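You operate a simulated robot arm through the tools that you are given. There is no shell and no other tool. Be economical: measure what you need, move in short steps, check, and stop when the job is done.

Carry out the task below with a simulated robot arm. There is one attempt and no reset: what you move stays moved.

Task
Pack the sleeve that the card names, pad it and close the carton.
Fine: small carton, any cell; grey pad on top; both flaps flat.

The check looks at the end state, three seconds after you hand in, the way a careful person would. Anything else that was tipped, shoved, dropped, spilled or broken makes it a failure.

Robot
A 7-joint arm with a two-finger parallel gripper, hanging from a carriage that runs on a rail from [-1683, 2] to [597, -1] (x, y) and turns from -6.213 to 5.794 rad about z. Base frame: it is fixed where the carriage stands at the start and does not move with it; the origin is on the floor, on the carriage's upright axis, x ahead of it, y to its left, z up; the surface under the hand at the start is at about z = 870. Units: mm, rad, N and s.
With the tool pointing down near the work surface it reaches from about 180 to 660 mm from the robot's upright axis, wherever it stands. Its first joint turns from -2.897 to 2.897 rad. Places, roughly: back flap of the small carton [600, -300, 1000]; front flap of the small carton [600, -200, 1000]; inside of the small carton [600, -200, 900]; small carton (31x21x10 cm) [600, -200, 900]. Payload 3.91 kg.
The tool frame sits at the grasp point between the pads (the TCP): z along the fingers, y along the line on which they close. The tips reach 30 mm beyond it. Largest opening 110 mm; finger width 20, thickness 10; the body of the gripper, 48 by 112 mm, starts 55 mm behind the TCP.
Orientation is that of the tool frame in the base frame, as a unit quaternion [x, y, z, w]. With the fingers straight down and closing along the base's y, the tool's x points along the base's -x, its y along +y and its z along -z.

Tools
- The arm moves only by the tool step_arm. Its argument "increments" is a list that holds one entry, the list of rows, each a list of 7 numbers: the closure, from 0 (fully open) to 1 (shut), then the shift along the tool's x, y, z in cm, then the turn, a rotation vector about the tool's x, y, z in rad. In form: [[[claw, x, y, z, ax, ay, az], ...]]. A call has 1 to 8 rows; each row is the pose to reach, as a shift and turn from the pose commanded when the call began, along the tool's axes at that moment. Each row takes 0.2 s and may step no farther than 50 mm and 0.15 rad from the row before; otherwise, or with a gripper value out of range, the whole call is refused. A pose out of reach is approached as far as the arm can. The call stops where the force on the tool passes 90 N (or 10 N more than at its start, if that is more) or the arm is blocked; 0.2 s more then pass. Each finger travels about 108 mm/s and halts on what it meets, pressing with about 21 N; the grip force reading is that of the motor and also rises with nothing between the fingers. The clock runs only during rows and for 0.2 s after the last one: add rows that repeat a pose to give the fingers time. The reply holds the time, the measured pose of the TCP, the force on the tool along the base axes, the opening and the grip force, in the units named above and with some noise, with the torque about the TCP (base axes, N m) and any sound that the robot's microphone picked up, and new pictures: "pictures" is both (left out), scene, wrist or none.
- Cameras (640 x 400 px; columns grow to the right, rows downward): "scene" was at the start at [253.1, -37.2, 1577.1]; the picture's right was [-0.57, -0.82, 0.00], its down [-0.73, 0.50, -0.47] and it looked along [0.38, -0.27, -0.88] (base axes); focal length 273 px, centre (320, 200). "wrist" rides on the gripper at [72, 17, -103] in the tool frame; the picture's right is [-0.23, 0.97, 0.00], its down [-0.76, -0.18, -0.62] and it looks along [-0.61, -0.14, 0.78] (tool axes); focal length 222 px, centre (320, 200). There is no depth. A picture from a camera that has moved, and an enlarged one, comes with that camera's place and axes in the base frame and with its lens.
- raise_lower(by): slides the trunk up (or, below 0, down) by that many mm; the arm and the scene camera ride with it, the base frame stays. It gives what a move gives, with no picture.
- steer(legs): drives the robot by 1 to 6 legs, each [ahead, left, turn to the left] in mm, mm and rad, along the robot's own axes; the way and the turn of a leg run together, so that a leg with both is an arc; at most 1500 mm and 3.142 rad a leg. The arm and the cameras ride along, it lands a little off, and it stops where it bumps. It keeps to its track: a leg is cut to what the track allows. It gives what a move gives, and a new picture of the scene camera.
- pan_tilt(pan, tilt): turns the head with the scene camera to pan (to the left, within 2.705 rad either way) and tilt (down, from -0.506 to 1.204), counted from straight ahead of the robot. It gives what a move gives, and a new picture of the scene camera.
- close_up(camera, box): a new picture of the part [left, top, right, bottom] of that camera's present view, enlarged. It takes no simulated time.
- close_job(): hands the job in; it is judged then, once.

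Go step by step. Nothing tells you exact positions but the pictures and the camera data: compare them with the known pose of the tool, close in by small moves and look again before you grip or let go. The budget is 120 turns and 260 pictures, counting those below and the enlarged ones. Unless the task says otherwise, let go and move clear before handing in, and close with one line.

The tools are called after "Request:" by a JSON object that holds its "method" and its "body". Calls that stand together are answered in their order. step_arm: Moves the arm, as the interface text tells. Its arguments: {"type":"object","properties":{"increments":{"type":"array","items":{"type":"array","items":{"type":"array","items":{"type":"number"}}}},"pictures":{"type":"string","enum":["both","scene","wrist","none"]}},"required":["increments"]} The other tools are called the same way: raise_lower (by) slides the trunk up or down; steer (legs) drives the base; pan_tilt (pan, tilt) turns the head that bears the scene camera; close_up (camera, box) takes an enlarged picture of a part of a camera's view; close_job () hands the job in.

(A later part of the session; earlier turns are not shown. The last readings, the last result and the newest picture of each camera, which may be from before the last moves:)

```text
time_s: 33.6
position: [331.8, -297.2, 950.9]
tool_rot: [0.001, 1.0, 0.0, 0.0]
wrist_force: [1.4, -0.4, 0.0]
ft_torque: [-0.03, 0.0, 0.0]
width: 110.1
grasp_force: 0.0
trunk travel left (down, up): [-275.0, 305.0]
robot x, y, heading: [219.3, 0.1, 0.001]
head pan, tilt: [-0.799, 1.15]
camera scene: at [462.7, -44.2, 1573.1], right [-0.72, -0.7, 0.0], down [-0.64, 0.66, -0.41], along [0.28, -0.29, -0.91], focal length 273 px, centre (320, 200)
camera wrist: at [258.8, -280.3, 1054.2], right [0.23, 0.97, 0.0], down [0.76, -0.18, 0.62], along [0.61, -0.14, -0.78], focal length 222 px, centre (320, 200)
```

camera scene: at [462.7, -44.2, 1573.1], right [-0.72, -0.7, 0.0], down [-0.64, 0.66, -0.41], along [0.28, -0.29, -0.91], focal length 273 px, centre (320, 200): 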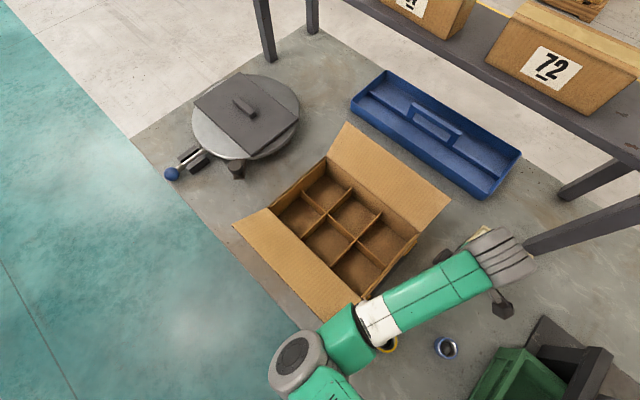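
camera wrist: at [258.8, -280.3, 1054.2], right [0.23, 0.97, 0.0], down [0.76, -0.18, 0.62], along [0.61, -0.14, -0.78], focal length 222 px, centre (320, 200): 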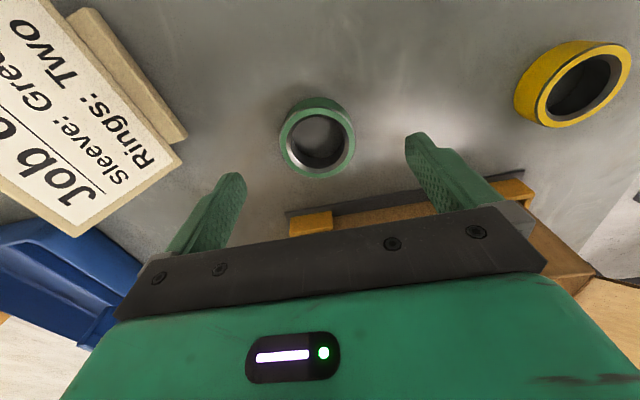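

Request:
{"method": "step_arm", "body": {"increments": [[[0, 0.3, 0, 2.5, 0, 0, 0], [0, 0.3, 0, 4.5, 0, 0, 0], [0.3, 0.3, 0, 4.5, 0, 0, 0], [0.7, 0.3, 0, 4.5, 0, 0, 0], [1, 0.3, 0, 4.5, 0, 0, 0], [1, 0.3, 0, 4.5, 0, 0, 0]]], "pictures": "wrist"}}

```text
time_s: 35.0
position: [329.4, -297.8, 906.5]
tool_rot: [0.001, 1.0, 0.0, 0.001]
wrist_force: [-0.2, -0.5, 0.2]
ft_torque: [-0.08, -0.04, 0.0]
width: 59.3
grasp_force: 21.2
trunk travel left (down, up): [-275.0, 305.0]
robot x, y, heading: [217.1, 0.3, -0.007]
head pan, tilt: [-0.799, 1.15]
camera wrist: at [256.2, -280.9, 1009.5], right [0.23, 0.97, 0.0], down [0.76, -0.18, 0.62], along [0.61, -0.14, -0.78], focal length 222 px, centre (320, 200)
```

wrist: 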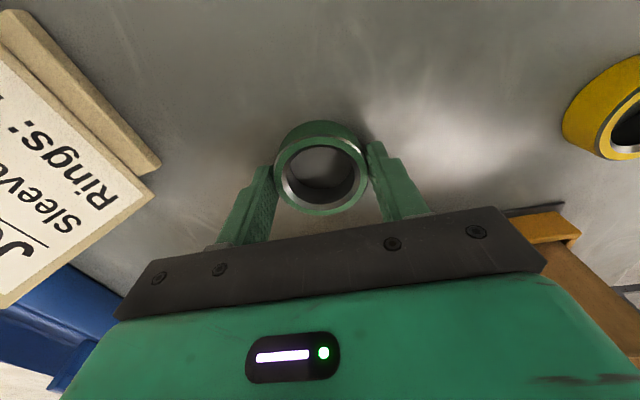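

Gripped at 59 mm. Lift and carry over the middle front cell at about [576, -183].

Request:
{"method": "step_arm", "body": {"increments": [[[1, 0, 0, -4, 0, 0, 0], [1, 0, 0, -8, 0, 0, 0], [1, 0, 0, -12.5, 0, 0, 0], [1, 0, 0, -17, 0, 0, 0], [1, 0, 0, -21.5, 0, 0, 0], [1, 0, 0, -21.5, 0, 0, 0]]], "pictures": "wrist"}}

Request:
{"method": "step_arm", "body": {"increments": [[[1, -4.2, 2, 0, 0, 0, 0], [1, -8.4, 4, 0, 0, 0, 0], [1, -12.6, 6, 0, 0, 0, 0], [1, -16.8, 8, 0, 0, 0, 0], [1, -21, 10, 0, 0, 0, 0], [1, -24.6, 11.5, 0, 0, 0, 0], [1, -24.6, 11.5, 0, 0, 0, 0]]], "pictures": "both"}}

```text
time_s: 36.5
position: [328.4, -296.7, 1119.8]
tool_rot: [0.0, 1.0, 0.0, 0.0]
wrist_force: [0.5, 0.3, -3.0]
ft_torque: [0.04, 0.03, 0.0]
width: 59.4
grasp_force: 21.6
trunk travel left (down, up): [-275.0, 305.0]
robot x, y, heading: [220.0, 0.0, -0.001]
head pan, tilt: [-0.799, 1.15]
camera wrist: at [255.7, -280.3, 1224.3], right [0.23, 0.97, 0.0], down [0.76, -0.18, 0.62], along [0.61, -0.14, -0.78], focal length 222 px, centre (320, 200)
```

wrist: 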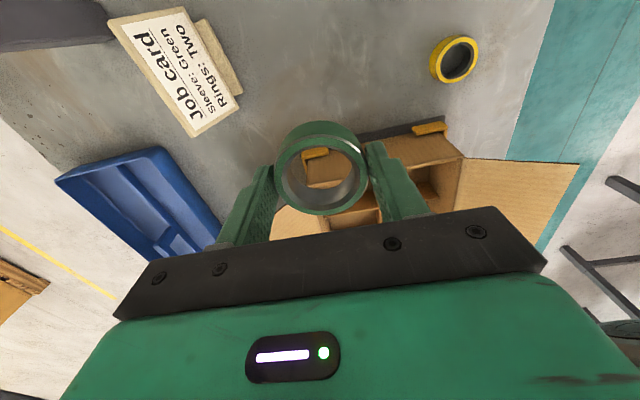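

```text
time_s: 38.0
position: [575.6, -180.1, 1120.9]
tool_rot: [0.0, 1.0, -0.001, 0.0]
wrist_force: [0.6, 0.3, -2.6]
ft_torque: [-0.02, 0.04, -0.02]
width: 59.7
grasp_force: 21.1
trunk travel left (down, up): [-275.0, 305.0]
robot x, y, heading: [218.3, 0.7, -0.007]
head pan, tilt: [-0.799, 1.15]
camera scene: at [462.7, -44.1, 1573.1], right [-0.72, -0.7, 0.0], down [-0.64, 0.66, -0.41], along [0.28, -0.29, -0.91], focal length 273 px, centre (320, 200)
camera wrist: at [501.4, -164.9, 1225.0], right [0.23, 0.97, 0.0], down [0.76, -0.18, 0.62], along [0.61, -0.14, -0.78], focal length 222 px, centre (320, 200)
```

scene: 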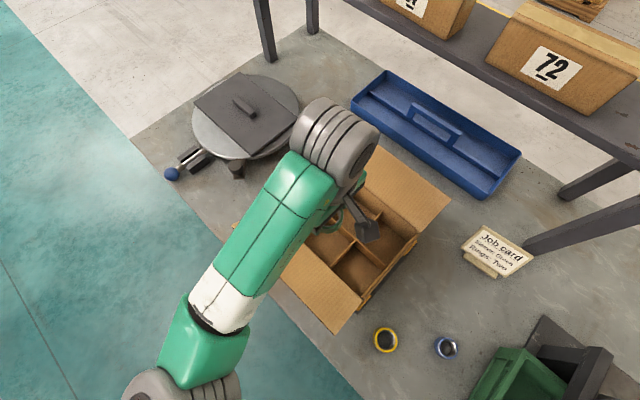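
wrist: 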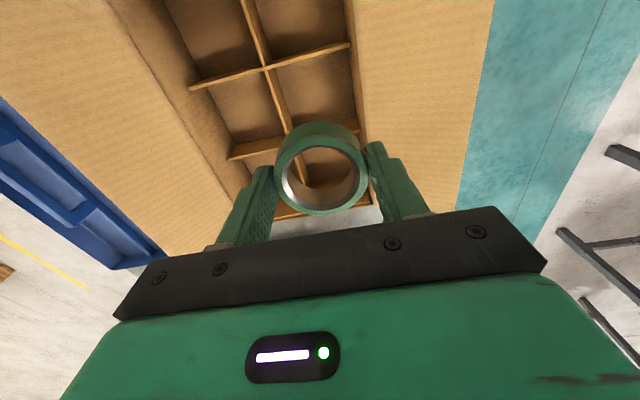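

Dividers seem to top out near z≈935; cell centre about [576, -185]. I descend into the cell.

Request:
{"method": "step_arm", "body": {"increments": [[[1, 0, -0.5, 4, 0, 0, 0], [1, 0, -0.5, 8, 0, 0, 0], [1, 0, -0.5, 12, 0, 0, 0], [1, 0, -0.5, 15, 0, 0, 0], [1, 0, -0.5, 15, 0, 0, 0]]], "pictures": "both"}}

```text
time_s: 39.2
position: [574.1, -185.9, 971.7]
tool_rot: [0.001, 1.0, 0.0, 0.0]
wrist_force: [-0.1, -0.3, -3.2]
ft_torque: [0.01, 0.04, 0.0]
width: 59.6
grasp_force: 20.8
trunk travel left (down, up): [-275.0, 305.0]
robot x, y, heading: [221.0, -2.1, -0.005]
head pan, tilt: [-0.799, 1.15]
camera scene: at [462.6, -44.2, 1573.0], right [-0.72, -0.7, 0.0], down [-0.64, 0.66, -0.41], along [0.28, -0.29, -0.91], focal length 273 px, centre (320, 200)
camera wrist: at [501.4, -170.7, 1074.9], right [0.23, 0.97, 0.0], down [0.76, -0.18, 0.62], along [0.61, -0.14, -0.78], focal length 222 px, centre (320, 200)
```

scene: 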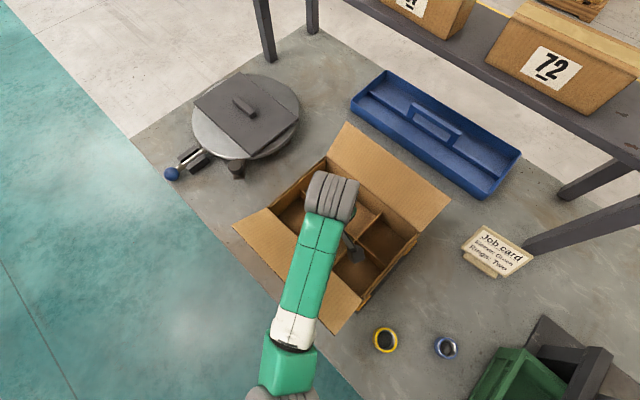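
wrist: 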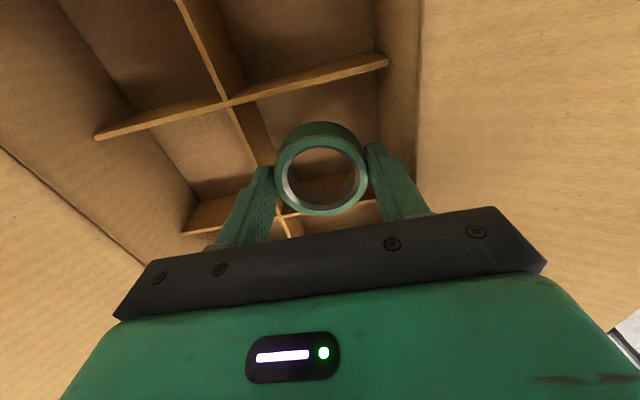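

Request:
{"method": "step_arm", "body": {"increments": [[[1, 0, -0.1, 2, 0, 0, 0], [1, 0, -0.1, 4, 0, 0, 0], [1, 0, -0.1, 5, 0, 0, 0], [1, 0, -0.1, 5, 0, 0, 0]]], "pictures": "wrist"}}

```text
time_s: 40.2
position: [574.1, -189.2, 921.8]
tool_rot: [0.0, 1.0, 0.0, -0.001]
wrist_force: [-0.5, 0.0, -2.3]
ft_torque: [-0.03, 0.0, 0.02]
width: 59.4
grasp_force: 21.7
trunk travel left (down, up): [-275.0, 305.0]
robot x, y, heading: [220.7, 0.8, -0.002]
head pan, tilt: [-0.799, 1.15]
camera wrist: at [501.6, -171.6, 1025.0], right [0.23, 0.97, 0.0], down [0.76, -0.18, 0.62], along [0.61, -0.14, -0.78], focal length 222 px, centre (320, 200)
```

wrist: 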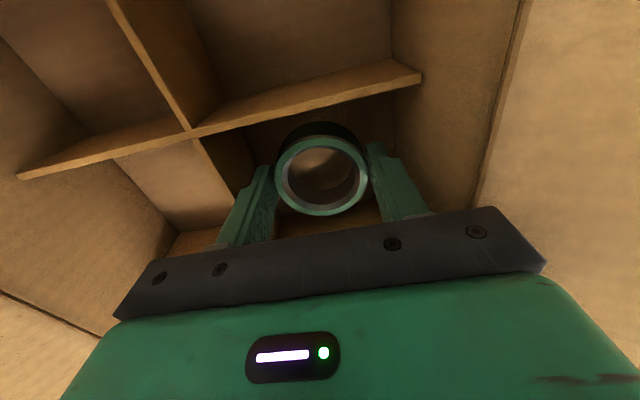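

Request:
{"method": "step_arm", "body": {"increments": [[[1, 0, 0.1, 0.3, 0, 0, 0], [1, 0, 0.1, 0.3, 0, 0, 0]]], "pictures": "none"}}

Request:
{"method": "step_arm", "body": {"increments": [[[1, 0, 0, 0.3, 0, 0, 0], [1, 0, 0, 0.3, 0, 0, 0]]], "pictures": "none"}}

```text
time_s: 40.9
position: [574.0, -186.8, 918.4]
tool_rot: [0.0, 1.0, -0.001, 0.001]
wrist_force: [-0.2, -4.0, 7.8]
ft_torque: [0.78, 0.04, 0.08]
width: 59.5
grasp_force: 21.2
trunk travel left (down, up): [-275.0, 305.0]
robot x, y, heading: [217.8, 0.2, -0.007]
head pan, tilt: [-0.799, 1.15]
```

```text
time_s: 41.5
position: [577.7, -184.8, 917.7]
tool_rot: [0.001, 1.0, 0.0, 0.003]
wrist_force: [-6.3, -33.7, 65.3]
ft_torque: [5.6, 0.05, 0.49]
width: 59.4
grasp_force: 21.0
trunk travel left (down, up): [-275.0, 305.0]
robot x, y, heading: [223.9, -1.9, -0.003]
head pan, tilt: [-0.799, 1.15]
```

The gripper body touched the front rim, so I back off 4 mm and release with the sleeve a few mm above the cell floor.

Request:
{"method": "step_arm", "body": {"increments": [[[1, 0, -0.1, -0.4, 0, 0, 0], [1, 0, -0.1, -0.4, 0, 0, 0]]], "pictures": "none"}}

Request:
{"method": "step_arm", "body": {"increments": [[[0.42, 0, 0, 0, 0, 0, 0], [0.4, 0, 0, 0, 0, 0, 0], [0.4, 0, 0, 0, 0, 0, 0]]], "pictures": "wrist"}}

```text
time_s: 42.0
position: [578.9, -180.1, 917.9]
tool_rot: [-0.001, 1.0, 0.002, 0.001]
wrist_force: [2.0, -27.5, 44.3]
ft_torque: [3.86, 0.26, -0.05]
width: 59.5
grasp_force: 20.9
trunk travel left (down, up): [-275.0, 305.0]
robot x, y, heading: [216.7, 0.7, -0.009]
head pan, tilt: [-0.799, 1.15]
```

```text
time_s: 42.9
position: [575.0, -188.4, 916.9]
tool_rot: [0.001, 1.0, 0.001, -0.001]
wrist_force: [0.3, -0.1, 0.1]
ft_torque: [0.0, 0.02, 0.01]
width: 65.8
grasp_force: 0.1
trunk travel left (down, up): [-275.0, 305.0]
robot x, y, heading: [221.1, -0.8, -0.001]
head pan, tilt: [-0.799, 1.15]
camera wrist: at [501.2, -172.3, 1021.7], right [0.23, 0.97, 0.0], down [0.76, -0.18, 0.62], along [0.6, -0.14, -0.78], focal length 222 px, centre (320, 200)
```

wrist: 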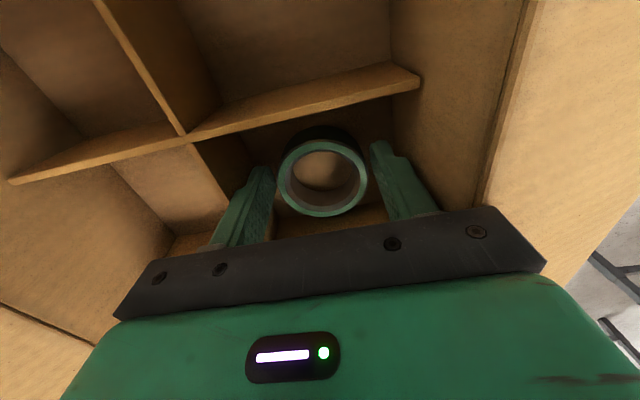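

Request:
{"method": "step_arm", "body": {"increments": [[[0.4, 0, 0, -3, 0, 0, 0], [0.4, 0, 0, -7, 0, 0, 0], [0.4, 0, 0, -12, 0, 0, 0], [0.2, 0, 0, -17, 0, 0, 0], [0.2, 0, 0, -22, 0, 0, 0], [0, 4, 0, -25, 0, 0, 0], [0, 8, 0, -25, 0, 0, 0], [0, 8, 0, -25, 0, 0, 0]]], "pictures": "both"}}

```text
time_s: 44.6
position: [494.9, -188.0, 1170.0]
tool_rot: [0.001, 1.0, 0.001, 0.0]
wrist_force: [0.1, 0.1, -0.8]
ft_torque: [-0.01, -0.02, -0.02]
width: 110.0
grasp_force: 0.0
trunk travel left (down, up): [-275.0, 305.0]
robot x, y, heading: [219.3, 2.3, 0.004]
head pan, tilt: [-0.799, 1.15]
camera scene: at [462.6, -44.2, 1573.1], right [-0.72, -0.7, 0.0], down [-0.64, 0.66, -0.41], along [0.28, -0.29, -0.91], focal length 273 px, centre (320, 200)
camera wrist: at [422.2, -171.9, 1273.4], right [0.23, 0.97, 0.0], down [0.76, -0.18, 0.62], along [0.61, -0.14, -0.78], focal length 222 px, centre (320, 200)
```

scene: 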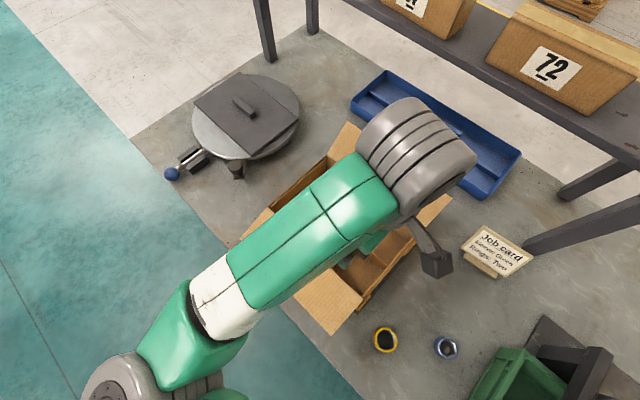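
wrist: 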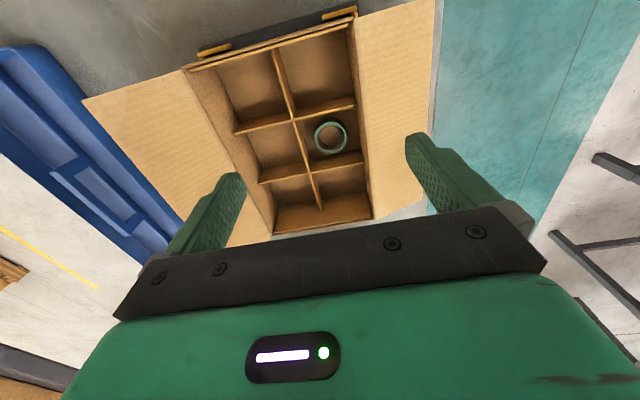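

The sleeve stands in the middle front cell. Now drive towards the pad.

Request:
{"method": "steer", "body": {"legs": [[370, 0, 0]]}}

Request:
{"method": "step_arm", "body": {"increments": [[[0.3, -3, -2.4, 0, 0, 0, 0], [0.3, -6, -4.8, 0, 0, 0, 0], [0.3, -9, -7.2, 0, 0, 0, 0], [0.3, -12, -9.6, 0, 0, 0, 0], [0.3, -15, -12, 0, 0, 0, 0], [0.3, -15, -12, 0, 0, 0, 0]]], "pictures": "both"}}

```text
time_s: 47.0
position: [863.6, -189.5, 1169.8]
tool_rot: [0.0, 1.0, 0.0, 0.0]
wrist_force: [-0.3, -0.5, -0.1]
ft_torque: [0.03, -0.04, 0.01]
width: 109.6
grasp_force: 0.1
trunk travel left (down, up): [-275.0, 305.0]
robot x, y, heading: [589.9, -1.3, -0.003]
head pan, tilt: [-0.799, 1.15]
camera scene: at [830.8, -44.3, 1573.1], right [-0.72, -0.7, 0.0], down [-0.64, 0.66, -0.41], along [0.28, -0.29, -0.91], focal length 273 px, centre (320, 200)
```

scene: 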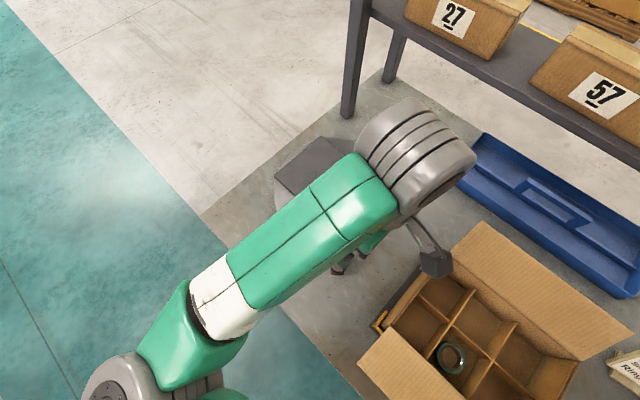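

```text
time_s: 48.4
position: [1013.3, -307.7, 1169.5]
tool_rot: [0.0, 1.0, 0.0, 0.0]
wrist_force: [0.0, 0.1, 0.6]
ft_torque: [-0.03, -0.02, 0.04]
width: 77.1
grasp_force: 0.1
trunk travel left (down, up): [-275.0, 305.0]
robot x, y, heading: [586.1, -2.0, -0.002]
head pan, tilt: [-0.799, 1.15]
camera scene: at [830.9, -44.5, 1573.1], right [-0.72, -0.7, 0.0], down [-0.64, 0.66, -0.41], along [0.28, -0.29, -0.91], focal length 273 px, centre (320, 200)
camera wrist: at [941.3, -292.6, 1273.1], right [0.23, 0.97, 0.0], down [0.76, -0.18, 0.62], along [0.61, -0.14, -0.78], focal length 222 px, centre (320, 200)
```

scene: 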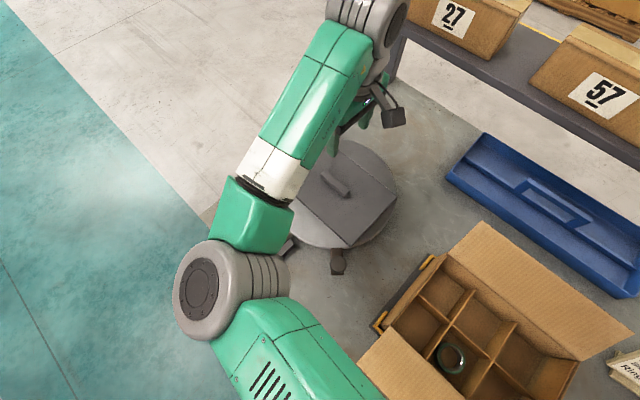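
wrist: 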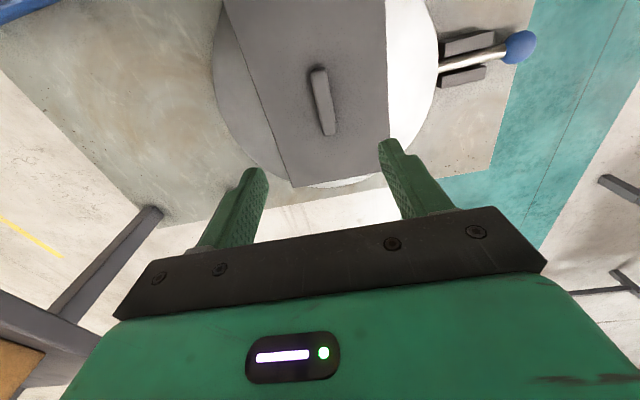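

Request:
{"method": "step_arm", "body": {"increments": [[[0.4, -1.9, 0, 4, 0, 0, 0], [0.4, -1.9, 0, 8, 0, 0, 0], [0.4, -1.9, 0, 12, 0, 0, 0], [0.4, -1.9, 0, 15, 0, 0, 0], [0.4, -1.9, 0, 15, 0, 0, 0]]], "pictures": "both"}}

```text
time_s: 49.6
position: [1033.4, -309.0, 1019.5]
tool_rot: [0.0, 1.0, 0.0, 0.001]
wrist_force: [0.1, 0.6, -0.4]
ft_torque: [0.01, 0.03, -0.01]
width: 65.9
grasp_force: 0.0
trunk travel left (down, up): [-275.0, 305.0]
robot x, y, heading: [587.0, -4.2, -0.004]
head pan, tilt: [-0.799, 1.15]
camera scene: at [830.8, -44.3, 1573.1], right [-0.72, -0.7, 0.0], down [-0.64, 0.66, -0.41], along [0.28, -0.29, -0.91], focal length 273 px, centre (320, 200)
camera wrist: at [960.7, -292.7, 1122.9], right [0.23, 0.97, 0.0], down [0.76, -0.18, 0.62], along [0.61, -0.14, -0.78], focal length 222 px, centre (320, 200)
```

scene: 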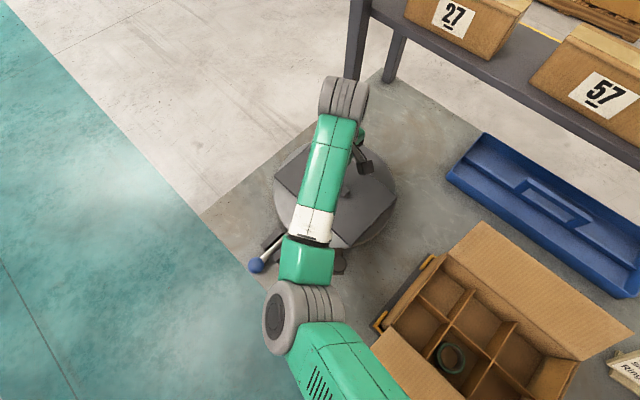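
wrist: 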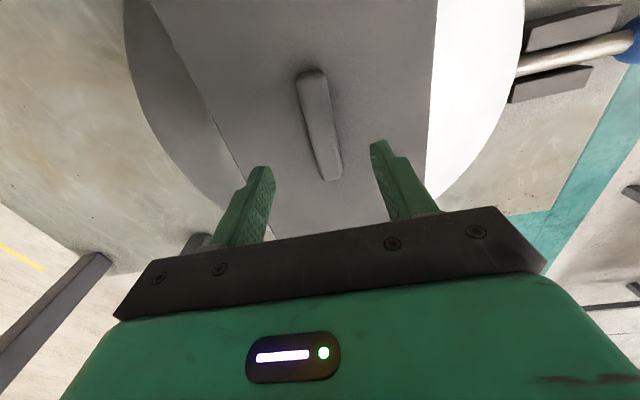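

Handle centre about [1032.6, -308], top z≈927. Descend around it.

Request:
{"method": "step_arm", "body": {"increments": [[[0.4, 0, 0.1, 3, 0, 0, 0], [0.4, 0, 0.1, 6, 0, 0, 0], [0.4, 0, 0.1, 7, 0, 0, 0], [0.4, 0, 0.1, 7.4, 0, 0, 0], [0.4, 0, 0.1, 7.4, 0, 0, 0]]], "pictures": "wrist"}}

Request:
{"method": "close_up", "body": {"camera": "wrist", "box": [200, 80, 460, 250]}}

```text
time_s: 50.4
position: [1033.5, -307.6, 959.3]
tool_rot: [0.003, 1.0, -0.001, 0.002]
wrist_force: [-15.8, 10.0, 36.4]
ft_torque: [0.74, 0.54, -0.03]
width: 65.9
grasp_force: 0.2
trunk travel left (down, up): [-275.0, 305.0]
robot x, y, heading: [586.9, -1.8, -0.005]
head pan, tilt: [-0.799, 1.15]
stopped in row 4: the force on the tool passed its limit at 109 N (the readings are from after the stop); the commanded pose is now the measured one
camera wrist: at [959.5, -291.1, 1062.7], right [0.23, 0.97, 0.0], down [0.76, -0.18, 0.63], along [0.61, -0.15, -0.78], focal length 222 px, centre (320, 200)
```

wrist: 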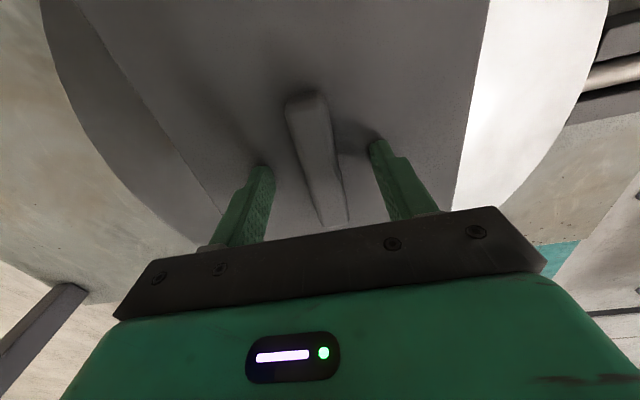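

```text
2.35 times, centred on (330, 165) of wrist
camera zoom: at [959.5, -291.1, 1062.7], right [0.23, 0.97, 0.0], down [0.76, -0.18, 0.63], along [0.61, -0.15, -0.78], focal length 523 px, centre (296, 282)
```

zoom: 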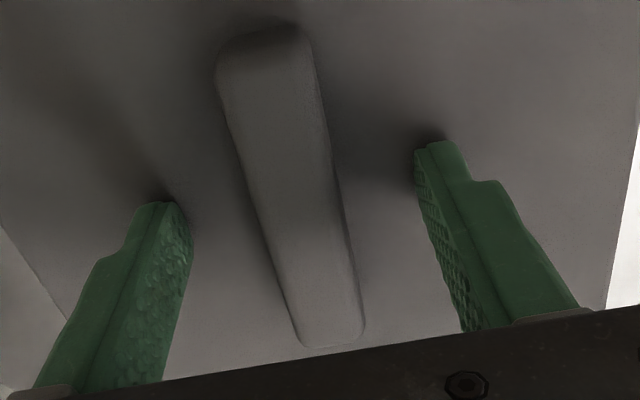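

Tips touched the pad (top z≈929). I raise 3 mm and close on the handle.

Request:
{"method": "step_arm", "body": {"increments": [[[0.4, 0, 0, -0.35, 0, 0, 0], [0.6, 0, 0, -0.35, 0, 0, 0], [0.8, 0, 0, -0.35, 0, 0, 0], [1, 0, 0, -0.35, 0, 0, 0], [1, 0, 0, -0.35, 0, 0, 0]]], "pictures": "wrist"}}

```text
time_s: 51.6
position: [1033.1, -308.3, 960.3]
tool_rot: [0.002, 1.0, -0.001, 0.002]
wrist_force: [0.5, -0.6, 0.0]
ft_torque: [0.0, -0.01, 0.01]
width: 21.0
grasp_force: 20.5
trunk travel left (down, up): [-275.0, 305.0]
robot x, y, heading: [589.2, -0.6, -0.004]
head pan, tilt: [-0.799, 1.15]
camera wrist: at [959.9, -291.0, 1063.9], right [0.23, 0.97, 0.0], down [0.76, -0.18, 0.63], along [0.61, -0.15, -0.78], focal length 222 px, centre (320, 200)
```

wrist: 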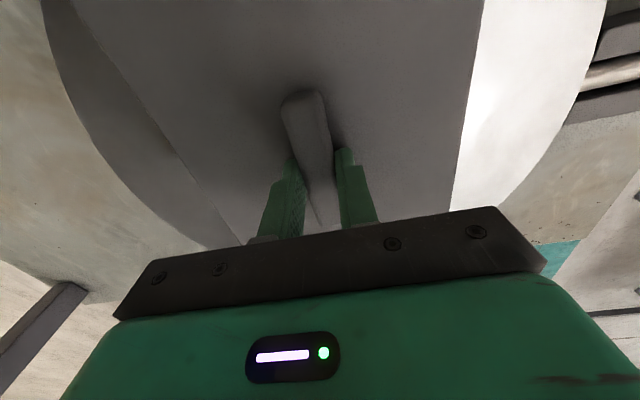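

The grip is about 6 mm off the handle's centre along x; I regrip for balance, then lift.

Request:
{"method": "step_arm", "body": {"increments": [[[0.6, 0, 0, 0, 0, 0, 0], [0.6, 0.3, 0, 0, 0, 0, 0], [0.6, 0.6, 0, 0, 0, 0, 0], [1, 0.6, 0, 0, 0, 0, 0], [1, 0.6, 0, 0, 0, 0, 0], [1, 0.6, 0, 0, 0, 0, 0]]], "pictures": "none"}}

Request:
{"method": "step_arm", "body": {"increments": [[[1, 0, 0, -1, 0, 0, 0], [1, 0, 0, -3, 0, 0, 0], [1, 0, 0, -6, 0, 0, 0], [1, 0, 0, -10, 0, 0, 0], [1, 0, 0, -10, 0, 0, 0]]], "pictures": "both"}}

```text
time_s: 53.0
position: [1026.7, -306.8, 960.5]
tool_rot: [0.001, 1.0, 0.0, 0.002]
wrist_force: [0.9, 0.9, -0.2]
ft_torque: [0.03, 0.05, 0.01]
width: 21.3
grasp_force: 20.6
trunk travel left (down, up): [-275.0, 305.0]
robot x, y, heading: [589.0, -3.0, 0.001]
head pan, tilt: [-0.799, 1.15]
```

```text
time_s: 54.2
position: [1026.9, -306.9, 1061.1]
tool_rot: [0.001, 1.0, -0.001, 0.001]
wrist_force: [0.6, 0.0, -0.8]
ft_torque: [0.0, -0.01, 0.01]
width: 21.0
grasp_force: 20.7
trunk travel left (down, up): [-275.0, 305.0]
robot x, y, heading: [586.7, -3.6, -0.007]
head pan, tilt: [-0.799, 1.15]
camera scene: at [830.4, -44.3, 1573.1], right [-0.72, -0.7, 0.0], down [-0.64, 0.66, -0.41], along [0.28, -0.29, -0.91], focal length 273 px, centre (320, 200)
camera wrist: at [953.4, -290.2, 1164.2], right [0.23, 0.97, 0.0], down [0.76, -0.18, 0.63], along [0.61, -0.14, -0.78], focal length 222 px, centre (320, 200)
```

scene: 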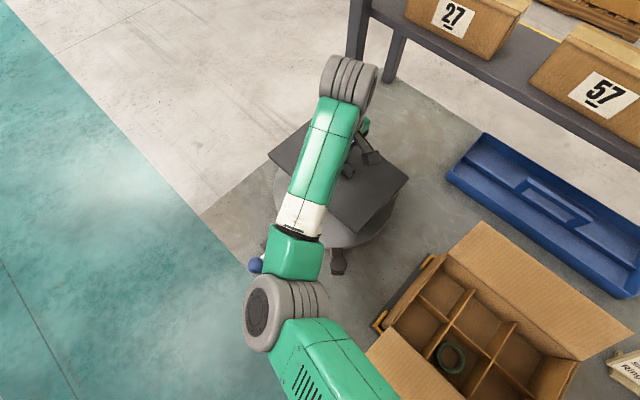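
wrist: 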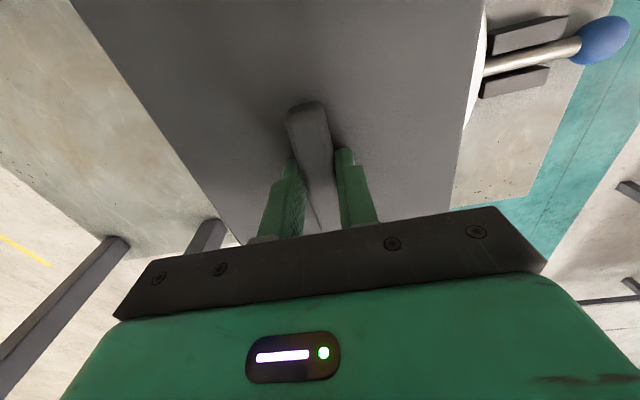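

Pad is lifted level. Raise more and drive back.

Request:
{"method": "step_arm", "body": {"increments": [[[1, 0, 0, -5, 0, 0, 0], [1, 0, 0, -10, 0, 0, 0], [1, 0, 0, -12, 0, 0, 0], [1, 0, 0, -12, 0, 0, 0]]], "pictures": "none"}}

Request:
{"method": "steer", "body": {"legs": [[-400, 0, 0]]}}

Request:
{"method": "step_arm", "body": {"increments": [[[1, 1.3, 2, 0, 0, 0, 0], [1, 2.6, 4, 0, 0, 0, 0], [1, 3.9, 6, 0, 0, 0, 0], [1, 4.8, 7.5, 0, 0, 0, 0], [1, 4.8, 7.5, 0, 0, 0, 0]]], "pictures": "both"}}

```text
time_s: 55.2
position: [1027.8, -307.6, 1182.2]
tool_rot: [0.001, 1.0, -0.001, 0.001]
wrist_force: [-0.8, 0.5, -0.8]
ft_torque: [-0.02, 0.01, 0.0]
width: 21.1
grasp_force: 21.2
trunk travel left (down, up): [-275.0, 305.0]
robot x, y, heading: [590.5, -1.4, -0.003]
head pan, tilt: [-0.799, 1.15]
```

```text
time_s: 57.7
position: [627.0, -308.1, 1180.7]
tool_rot: [0.003, 1.0, -0.001, 0.001]
wrist_force: [1.1, 0.2, -0.6]
ft_torque: [-0.01, 0.01, -0.03]
width: 21.3
grasp_force: 21.4
trunk travel left (down, up): [-275.0, 305.0]
robot x, y, heading: [188.8, -1.2, 0.001]
head pan, tilt: [-0.799, 1.15]
camera scene: at [431.1, -44.6, 1573.1], right [-0.72, -0.69, 0.0], down [-0.63, 0.66, -0.41], along [0.28, -0.29, -0.91], focal length 273 px, centre (320, 200)
```

scene: 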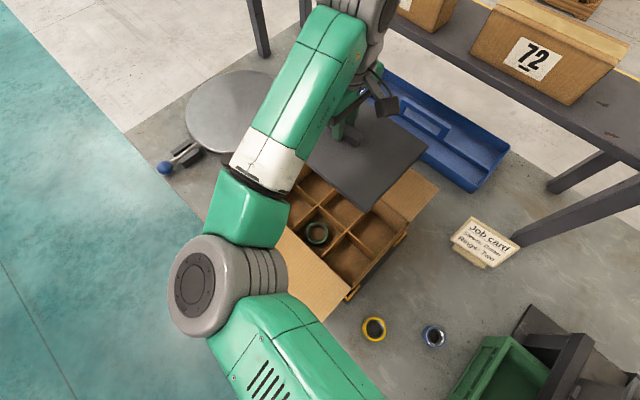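

```text
time_s: 58.9
position: [578.0, -232.6, 1180.9]
tool_rot: [0.003, 1.0, -0.001, 0.002]
wrist_force: [0.4, 0.9, -0.5]
ft_torque: [-0.01, 0.0, 0.02]
width: 21.3
grasp_force: 20.9
trunk travel left (down, up): [-275.0, 305.0]
robot x, y, heading: [187.4, 2.1, -0.002]
head pan, tilt: [-0.799, 1.15]
camera scene: at [431.1, -44.6, 1573.1], right [-0.72, -0.69, 0.0], down [-0.63, 0.66, -0.41], along [0.28, -0.29, -0.91], focal length 273 px, centre (320, 200)
camera wrist: at [505.9, -216.4, 1284.0], right [0.23, 0.97, 0.0], down [0.76, -0.18, 0.63], along [0.61, -0.15, -0.78], focal length 222 px, centre (320, 200)
```

scene: 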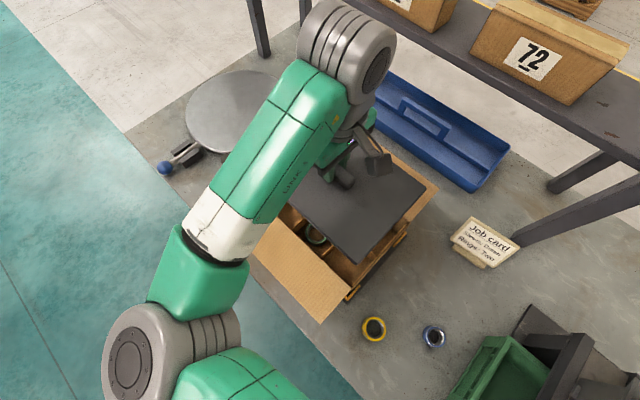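
wrist: 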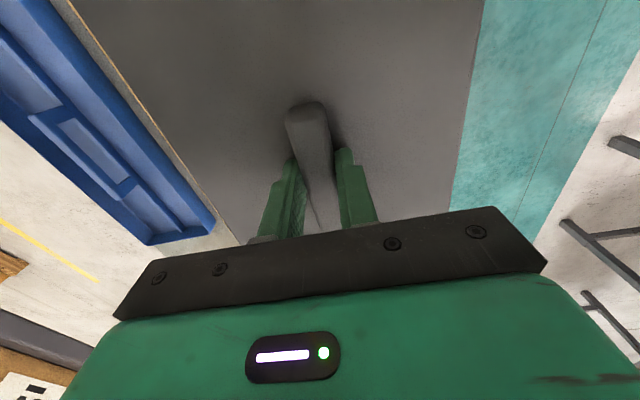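

Request:
{"method": "close_up", "body": {"camera": "scene", "box": [250, 130, 450, 310]}}

```text
2.22 times, centred on (350, 220) of scene
camera zoom: at [431.1, -44.6, 1573.1], right [-0.72, -0.69, 0.0], down [-0.63, 0.66, -0.41], along [0.28, -0.29, -0.91], focal length 607 px, centre (253, 156)
```

zoom: 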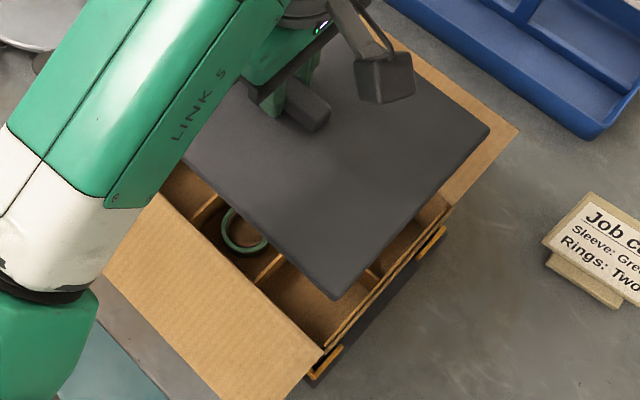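

Request:
{"method": "close_up", "body": {"camera": "scene", "box": [320, 190, 420, 300]}}

Request:
{"method": "close_up", "body": {"camera": "scene", "box": [250, 190, 350, 300]}}

```text
3.64 times, centred on (370, 245) of scene
camera zoom: at [431.1, -44.6, 1573.1], right [-0.72, -0.69, 0.0], down [-0.63, 0.66, -0.41], along [0.28, -0.29, -0.91], focal length 994 px, centre (138, 36)
```

zoom: 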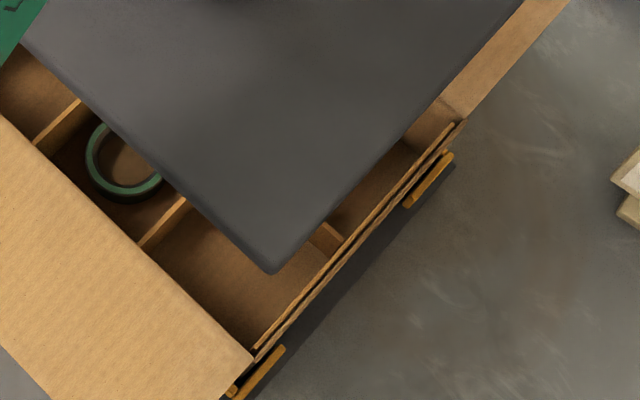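

```text
3.64 times, centred on (300, 245) of scene
camera zoom: at [431.1, -44.6, 1573.1], right [-0.72, -0.69, 0.0], down [-0.63, 0.66, -0.41], along [0.28, -0.29, -0.91], focal length 994 px, centre (393, 36)
```

zoom: 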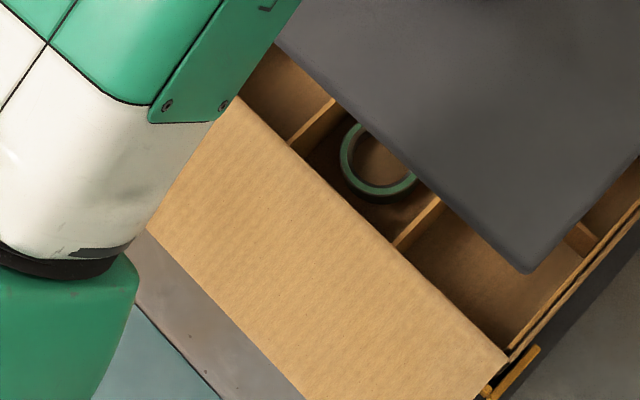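

Pad [y −327…−142] is centred over the interior [−333…−137]; it needs about 4.5 mm toward −x. Descend to just above the rim.

Request:
{"method": "step_arm", "body": {"increments": [[[1, 0.45, 0, 4, 0, 0, 0], [1, 0.45, 0, 8, 0, 0, 0], [1, 0.45, 0, 12, 0, 0, 0], [1, 0.45, 0, 14.5, 0, 0, 0], [1, 0.45, 0, 14.5, 0, 0, 0]]], "pictures": "wrist"}}

Request:
{"method": "close_up", "body": {"camera": "scene", "box": [240, 170, 440, 310]}}

```text
time_s: 60.1
position: [575.6, -233.3, 1035.6]
tool_rot: [0.003, 1.0, -0.001, 0.002]
wrist_force: [0.5, 0.0, -0.5]
ft_torque: [0.0, 0.02, 0.02]
width: 21.2
grasp_force: 21.2
trunk travel left (down, up): [-275.0, 305.0]
robot x, y, heading: [188.4, -2.0, -0.004]
head pan, tilt: [-0.799, 1.15]
camera wrist: at [502.6, -217.0, 1139.0], right [0.23, 0.97, 0.0], down [0.76, -0.18, 0.63], along [0.61, -0.15, -0.78], focal length 222 px, centre (320, 200)
```

wrist: 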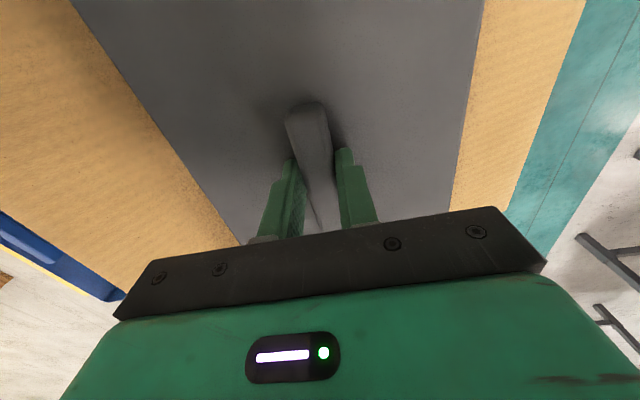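

```text
2.86 times, centred on (340, 240) of scene
camera zoom: at [431.0, -44.6, 1573.1], right [-0.72, -0.69, 0.0], down [-0.63, 0.66, -0.41], along [0.28, -0.29, -0.91], focal length 781 px, centre (263, 86)
```

zoom: 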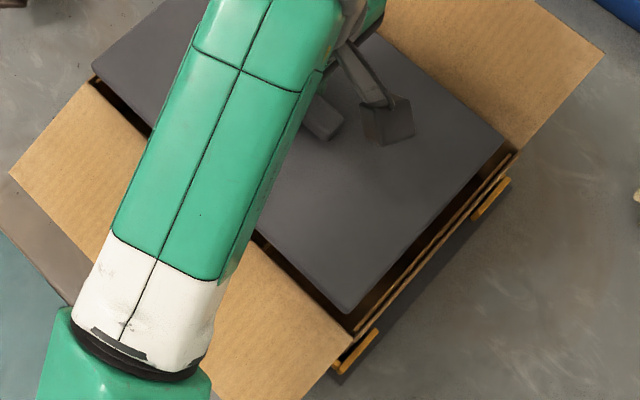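

Well centred: ~11 mm ends, ~5.5 mm sides. Lower slowly.

Request:
{"method": "step_arm", "body": {"increments": [[[1, 0, 0, 1, 0, 0, 0], [1, 0, 0, 2, 0, 0, 0], [1, 0, 0, 3, 0, 0, 0], [1, 0, 0, 4, 0, 0, 0], [1, 0, 0, 4, 0, 0, 0]]], "pictures": "none"}}

Request:
{"method": "step_arm", "body": {"increments": [[[1, 0, 0, 0.5, 0, 0, 0], [1, 0, 0, 1, 0, 0, 0], [1, 0, 0, 1, 0, 0, 0]]], "pictures": "scene"}}

```text
time_s: 61.3
position: [573.9, -234.4, 996.2]
tool_rot: [0.003, 1.0, -0.001, 0.002]
wrist_force: [0.3, 0.2, -0.6]
ft_torque: [-0.01, 0.02, -0.02]
width: 21.2
grasp_force: 21.1
trunk travel left (down, up): [-275.0, 305.0]
robot x, y, heading: [190.1, -3.0, -0.003]
head pan, tilt: [-0.799, 1.15]
```

```text
time_s: 62.1
position: [575.3, -233.9, 987.4]
tool_rot: [0.004, 1.0, -0.001, 0.001]
wrist_force: [-0.4, -0.5, -0.9]
ft_torque: [0.0, -0.05, 0.0]
width: 21.1
grasp_force: 20.6
trunk travel left (down, up): [-275.0, 305.0]
robot x, y, heading: [193.3, -1.8, -0.003]
head pan, tilt: [-0.799, 1.15]
camera scene: at [431.1, -44.6, 1573.1], right [-0.72, -0.69, 0.0], down [-0.63, 0.66, -0.41], along [0.28, -0.29, -0.91], focal length 273 px, centre (320, 200)
```

scene: 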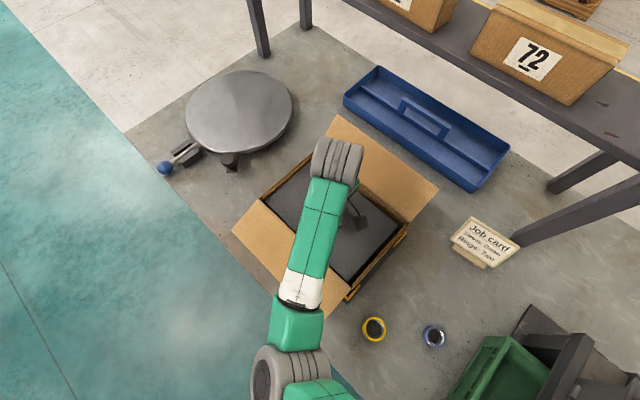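

Request:
{"method": "step_arm", "body": {"increments": [[[1, 0, 0, 0.5, 0, 0, 0], [1, 0, 0, 0.5, 0, 0, 0]]], "pictures": "none"}}

Request:
{"method": "step_arm", "body": {"increments": [[[1, 0, 0, 0.4, 0, 0, 0], [1, 0, 0, 0.4, 0, 0, 0]]], "pictures": "none"}}

Request:
{"method": "step_arm", "body": {"increments": [[[1, 0, 0, 0.4, 0, 0, 0], [1, 0, 0, 0.4, 0, 0, 0]]], "pictures": "scene"}}

```text
time_s: 62.7
position: [574.6, -233.4, 980.3]
tool_rot: [0.002, 1.0, -0.002, 0.002]
wrist_force: [0.2, 0.9, -0.1]
ft_torque: [0.0, -0.02, 0.0]
width: 20.9
grasp_force: 21.4
trunk travel left (down, up): [-275.0, 305.0]
robot x, y, heading: [187.0, 3.1, -0.003]
head pan, tilt: [-0.799, 1.15]
```

```text
time_s: 63.3
position: [575.5, -234.2, 976.4]
tool_rot: [0.003, 1.0, -0.002, 0.002]
wrist_force: [0.1, -0.4, -0.8]
ft_torque: [0.0, 0.01, -0.05]
width: 21.0
grasp_force: 21.8
trunk travel left (down, up): [-275.0, 305.0]
robot x, y, heading: [185.7, 0.3, -0.002]
head pan, tilt: [-0.799, 1.15]
```

```text
time_s: 63.9
position: [575.0, -234.6, 972.6]
tool_rot: [0.003, 1.0, -0.001, 0.002]
wrist_force: [-0.4, 1.4, 0.3]
ft_torque: [-0.03, 0.02, 0.0]
width: 21.1
grasp_force: 21.3
trunk travel left (down, up): [-275.0, 305.0]
robot x, y, heading: [188.6, 0.4, -0.006]
head pan, tilt: [-0.799, 1.15]
camera scene: at [431.1, -44.6, 1573.1], right [-0.72, -0.69, 0.0], down [-0.63, 0.66, -0.41], along [0.28, -0.29, -0.91], focal length 273 px, centre (320, 200)
```

scene: 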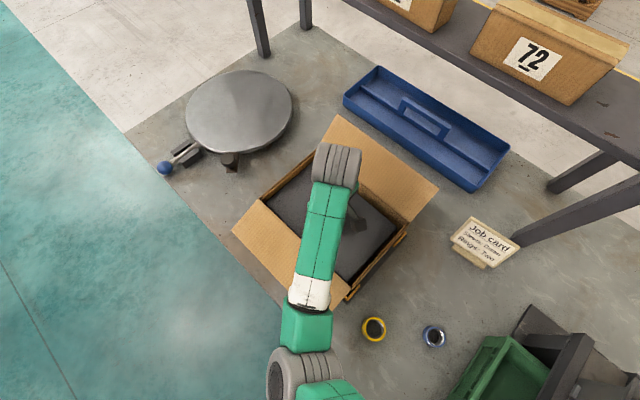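

Request:
{"method": "step_arm", "body": {"increments": [[[1, 0, 0, 0.4, 0, 0, 0], [1, 0, 0, 0.4, 0, 0, 0]]], "pictures": "none"}}

Request:
{"method": "step_arm", "body": {"increments": [[[1, 0, 0, 0.4, 0, 0, 0], [1, 0, 0, 0.4, 0, 0, 0]]], "pictures": "none"}}

Request:
{"method": "step_arm", "body": {"increments": [[[1, 0, 0, 0.4, 0, 0, 0], [1, 0, 0, 0.4, 0, 0, 0]]], "pictures": "wrist"}}

```text
time_s: 64.5
position: [576.2, -234.5, 972.1]
tool_rot: [0.004, 1.0, -0.002, 0.004]
wrist_force: [-15.7, 10.0, 61.9]
ft_torque: [0.43, 0.51, -0.01]
width: 21.4
grasp_force: 20.8
trunk travel left (down, up): [-275.0, 305.0]
robot x, y, heading: [192.4, 0.2, -0.003]
head pan, tilt: [-0.799, 1.15]
```

```text
time_s: 64.8
position: [576.0, -234.4, 971.1]
tool_rot: [0.004, 1.0, -0.002, 0.005]
wrist_force: [-9.8, 4.1, 40.3]
ft_torque: [0.42, 0.87, 0.23]
width: 20.8
grasp_force: 21.3
trunk travel left (down, up): [-275.0, 305.0]
robot x, y, heading: [189.4, 6.1, -0.004]
head pan, tilt: [-0.799, 1.15]
stopped in row 1: the force on the tool passed its limit at 100 N (the readings are from after the stop); the commanded pose is now the measured one
```

```text
time_s: 65.3
position: [575.8, -234.3, 972.7]
tool_rot: [0.004, 1.0, -0.003, 0.006]
wrist_force: [-9.8, 1.7, 37.9]
ft_torque: [0.54, 0.91, 0.22]
width: 21.0
grasp_force: 20.8
trunk travel left (down, up): [-275.0, 305.0]
robot x, y, heading: [188.3, -1.6, 0.003]
head pan, tilt: [-0.799, 1.15]
stopped in row 2: the force on the tool passed its limit at 98 N (the readings are from after the stop); the commanded pose is now the measured one
camera wrist: at [502.3, -216.3, 1074.4], right [0.24, 0.97, 0.0], down [0.75, -0.18, 0.64], along [0.62, -0.15, -0.77], focal length 222 px, centre (320, 200)
```

wrist: 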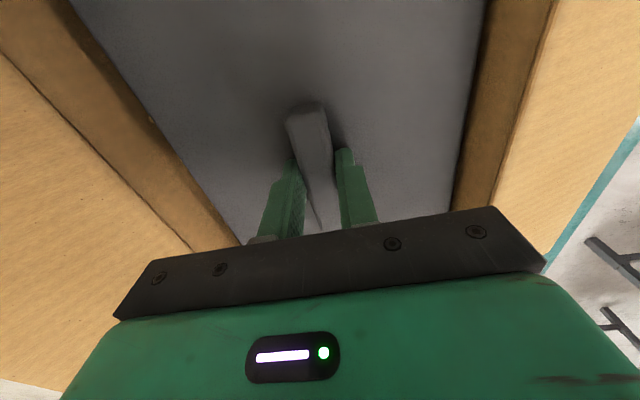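

The pad rests on the dividers. Release and lift clear.

Request:
{"method": "step_arm", "body": {"increments": [[[0.7, 0, 0, -0.1, 0, 0, 0], [0.6, 0, 0, -0.1, 0, 0, 0], [0.6, 0, 0, -0.1, 0, 0, 0]]], "pictures": "none"}}

Request:
{"method": "step_arm", "body": {"increments": [[[0.6, 0, 0, -2, 0, 0, 0], [0.6, 0, 0, -6, 0, 0, 0], [0.6, 0, 0, -10, 0, 0, 0], [1, 0, 0, -15, 0, 0, 0], [1, 0, 0, -20, 0, 0, 0], [1, 5, 0, -20, 0, 0, 0], [1, 9, 0, -20, 0, 0, 0], [1, 9, 0, -20, 0, 0, 0]]], "pictures": "both"}}

```text
time_s: 66.1
position: [575.9, -236.6, 972.1]
tool_rot: [0.005, 1.0, -0.004, 0.007]
wrist_force: [1.1, -11.4, 22.4]
ft_torque: [0.06, 0.07, -0.03]
width: 40.8
grasp_force: 0.0
trunk travel left (down, up): [-275.0, 305.0]
robot x, y, heading: [186.5, 2.7, -0.003]
head pan, tilt: [-0.799, 1.15]
```

```text
time_s: 67.9
position: [482.2, -232.5, 1169.3]
tool_rot: [0.004, 1.0, -0.002, 0.005]
wrist_force: [-0.1, -0.2, -0.1]
ft_torque: [0.01, 0.01, 0.0]
width: 0.0
grasp_force: 21.4
trunk travel left (down, up): [-275.0, 305.0]
robot x, y, heading: [187.0, 0.7, -0.005]
head pan, tilt: [-0.799, 1.15]
camera scene: at [430.4, -44.7, 1573.1], right [-0.72, -0.69, 0.0], down [-0.63, 0.66, -0.41], along [0.28, -0.29, -0.91], focal length 273 px, centre (320, 200)
camera wrist: at [408.2, -214.9, 1272.4], right [0.24, 0.97, 0.0], down [0.75, -0.18, 0.63], along [0.61, -0.15, -0.77], focal length 222 px, centre (320, 200)
```

scene: 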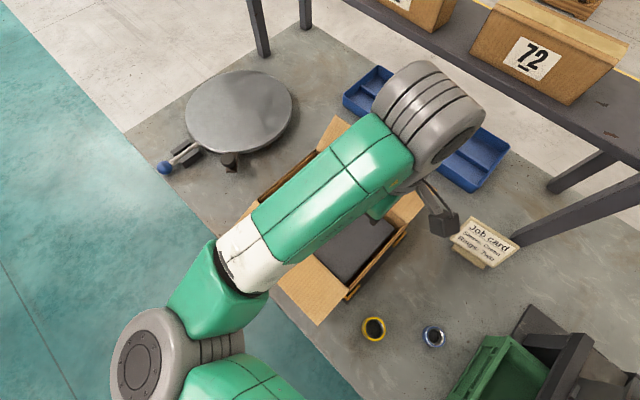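
wrist: 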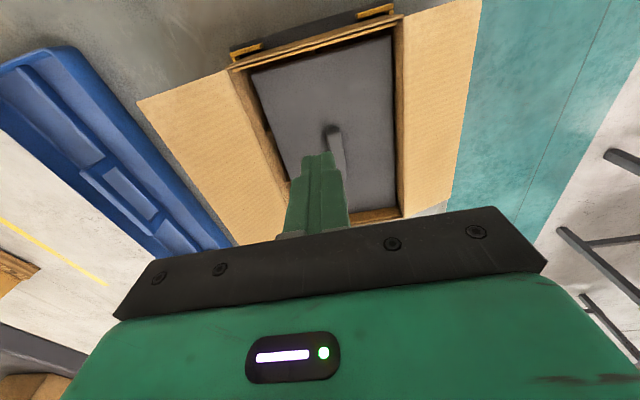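

Pad lies flat. Now close the front flap: go outside it to about [576, -20], then lower and sweep inward.

Request:
{"method": "step_arm", "body": {"increments": [[[1, -3, 3.5, 0, 0, 0, 0], [1, -6, 7, 0, 0, 0, 0], [1, -9, 10.5, 0, 0, 0, 0], [1, -9.4, 14, 0, 0, 0, 0], [1, -9.4, 18, 0, 0, 0, 0], [1, -9.4, 21.2, 0, 0, 0, 0], [1, -9.4, 21.2, 0, 0, 0, 0]]], "pictures": "none"}}

Request:
{"method": "step_arm", "body": {"increments": [[[1, 0, 0, 4, 0, 0, 0], [1, 0, 0, 8, 0, 0, 0], [1, 0, 0, 12, 0, 0, 0], [1, 0, 0, 14.4, 0, 0, 0], [1, 0, 0, 14.4, 0, 0, 0]]], "pictures": "both"}}

```text
time_s: 69.5
position: [579.3, -20.0, 1170.4]
tool_rot: [0.004, 1.0, -0.003, 0.006]
wrist_force: [0.5, -0.2, -0.1]
ft_torque: [-0.02, 0.0, 0.02]
width: 0.1
grasp_force: 20.7
trunk travel left (down, up): [-275.0, 305.0]
robot x, y, heading: [193.5, 1.8, -0.001]
head pan, tilt: [-0.799, 1.15]
```

```text
time_s: 70.7
position: [581.7, -21.0, 1026.6]
tool_rot: [0.005, 1.0, -0.003, 0.006]
wrist_force: [-0.3, 0.4, -0.2]
ft_torque: [-0.01, -0.01, -0.04]
width: 0.0
grasp_force: 21.3
trunk travel left (down, up): [-275.0, 305.0]
robot x, y, heading: [189.1, -1.0, -0.005]
head pan, tilt: [-0.799, 1.15]
camera scene: at [430.4, -44.7, 1573.1], right [-0.72, -0.69, 0.0], down [-0.63, 0.66, -0.41], along [0.28, -0.29, -0.91], focal length 273 px, centre (320, 200)
camera wrist: at [507.5, -3.6, 1128.6], right [0.24, 0.97, 0.0], down [0.75, -0.18, 0.63], along [0.62, -0.15, -0.77], focal length 222 px, centre (320, 200)
```

scene: 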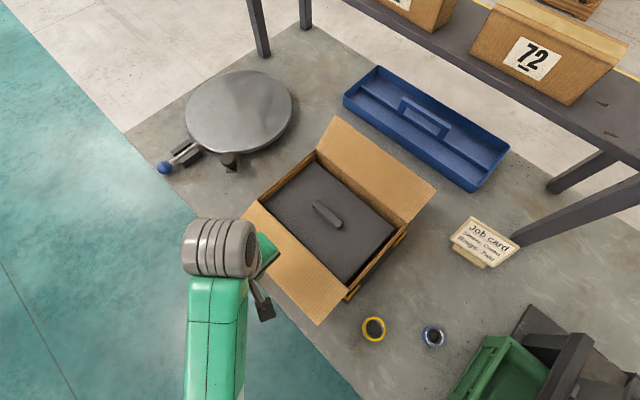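
wrist: 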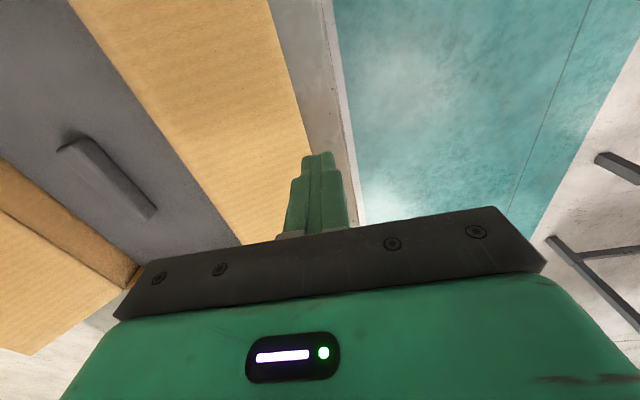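

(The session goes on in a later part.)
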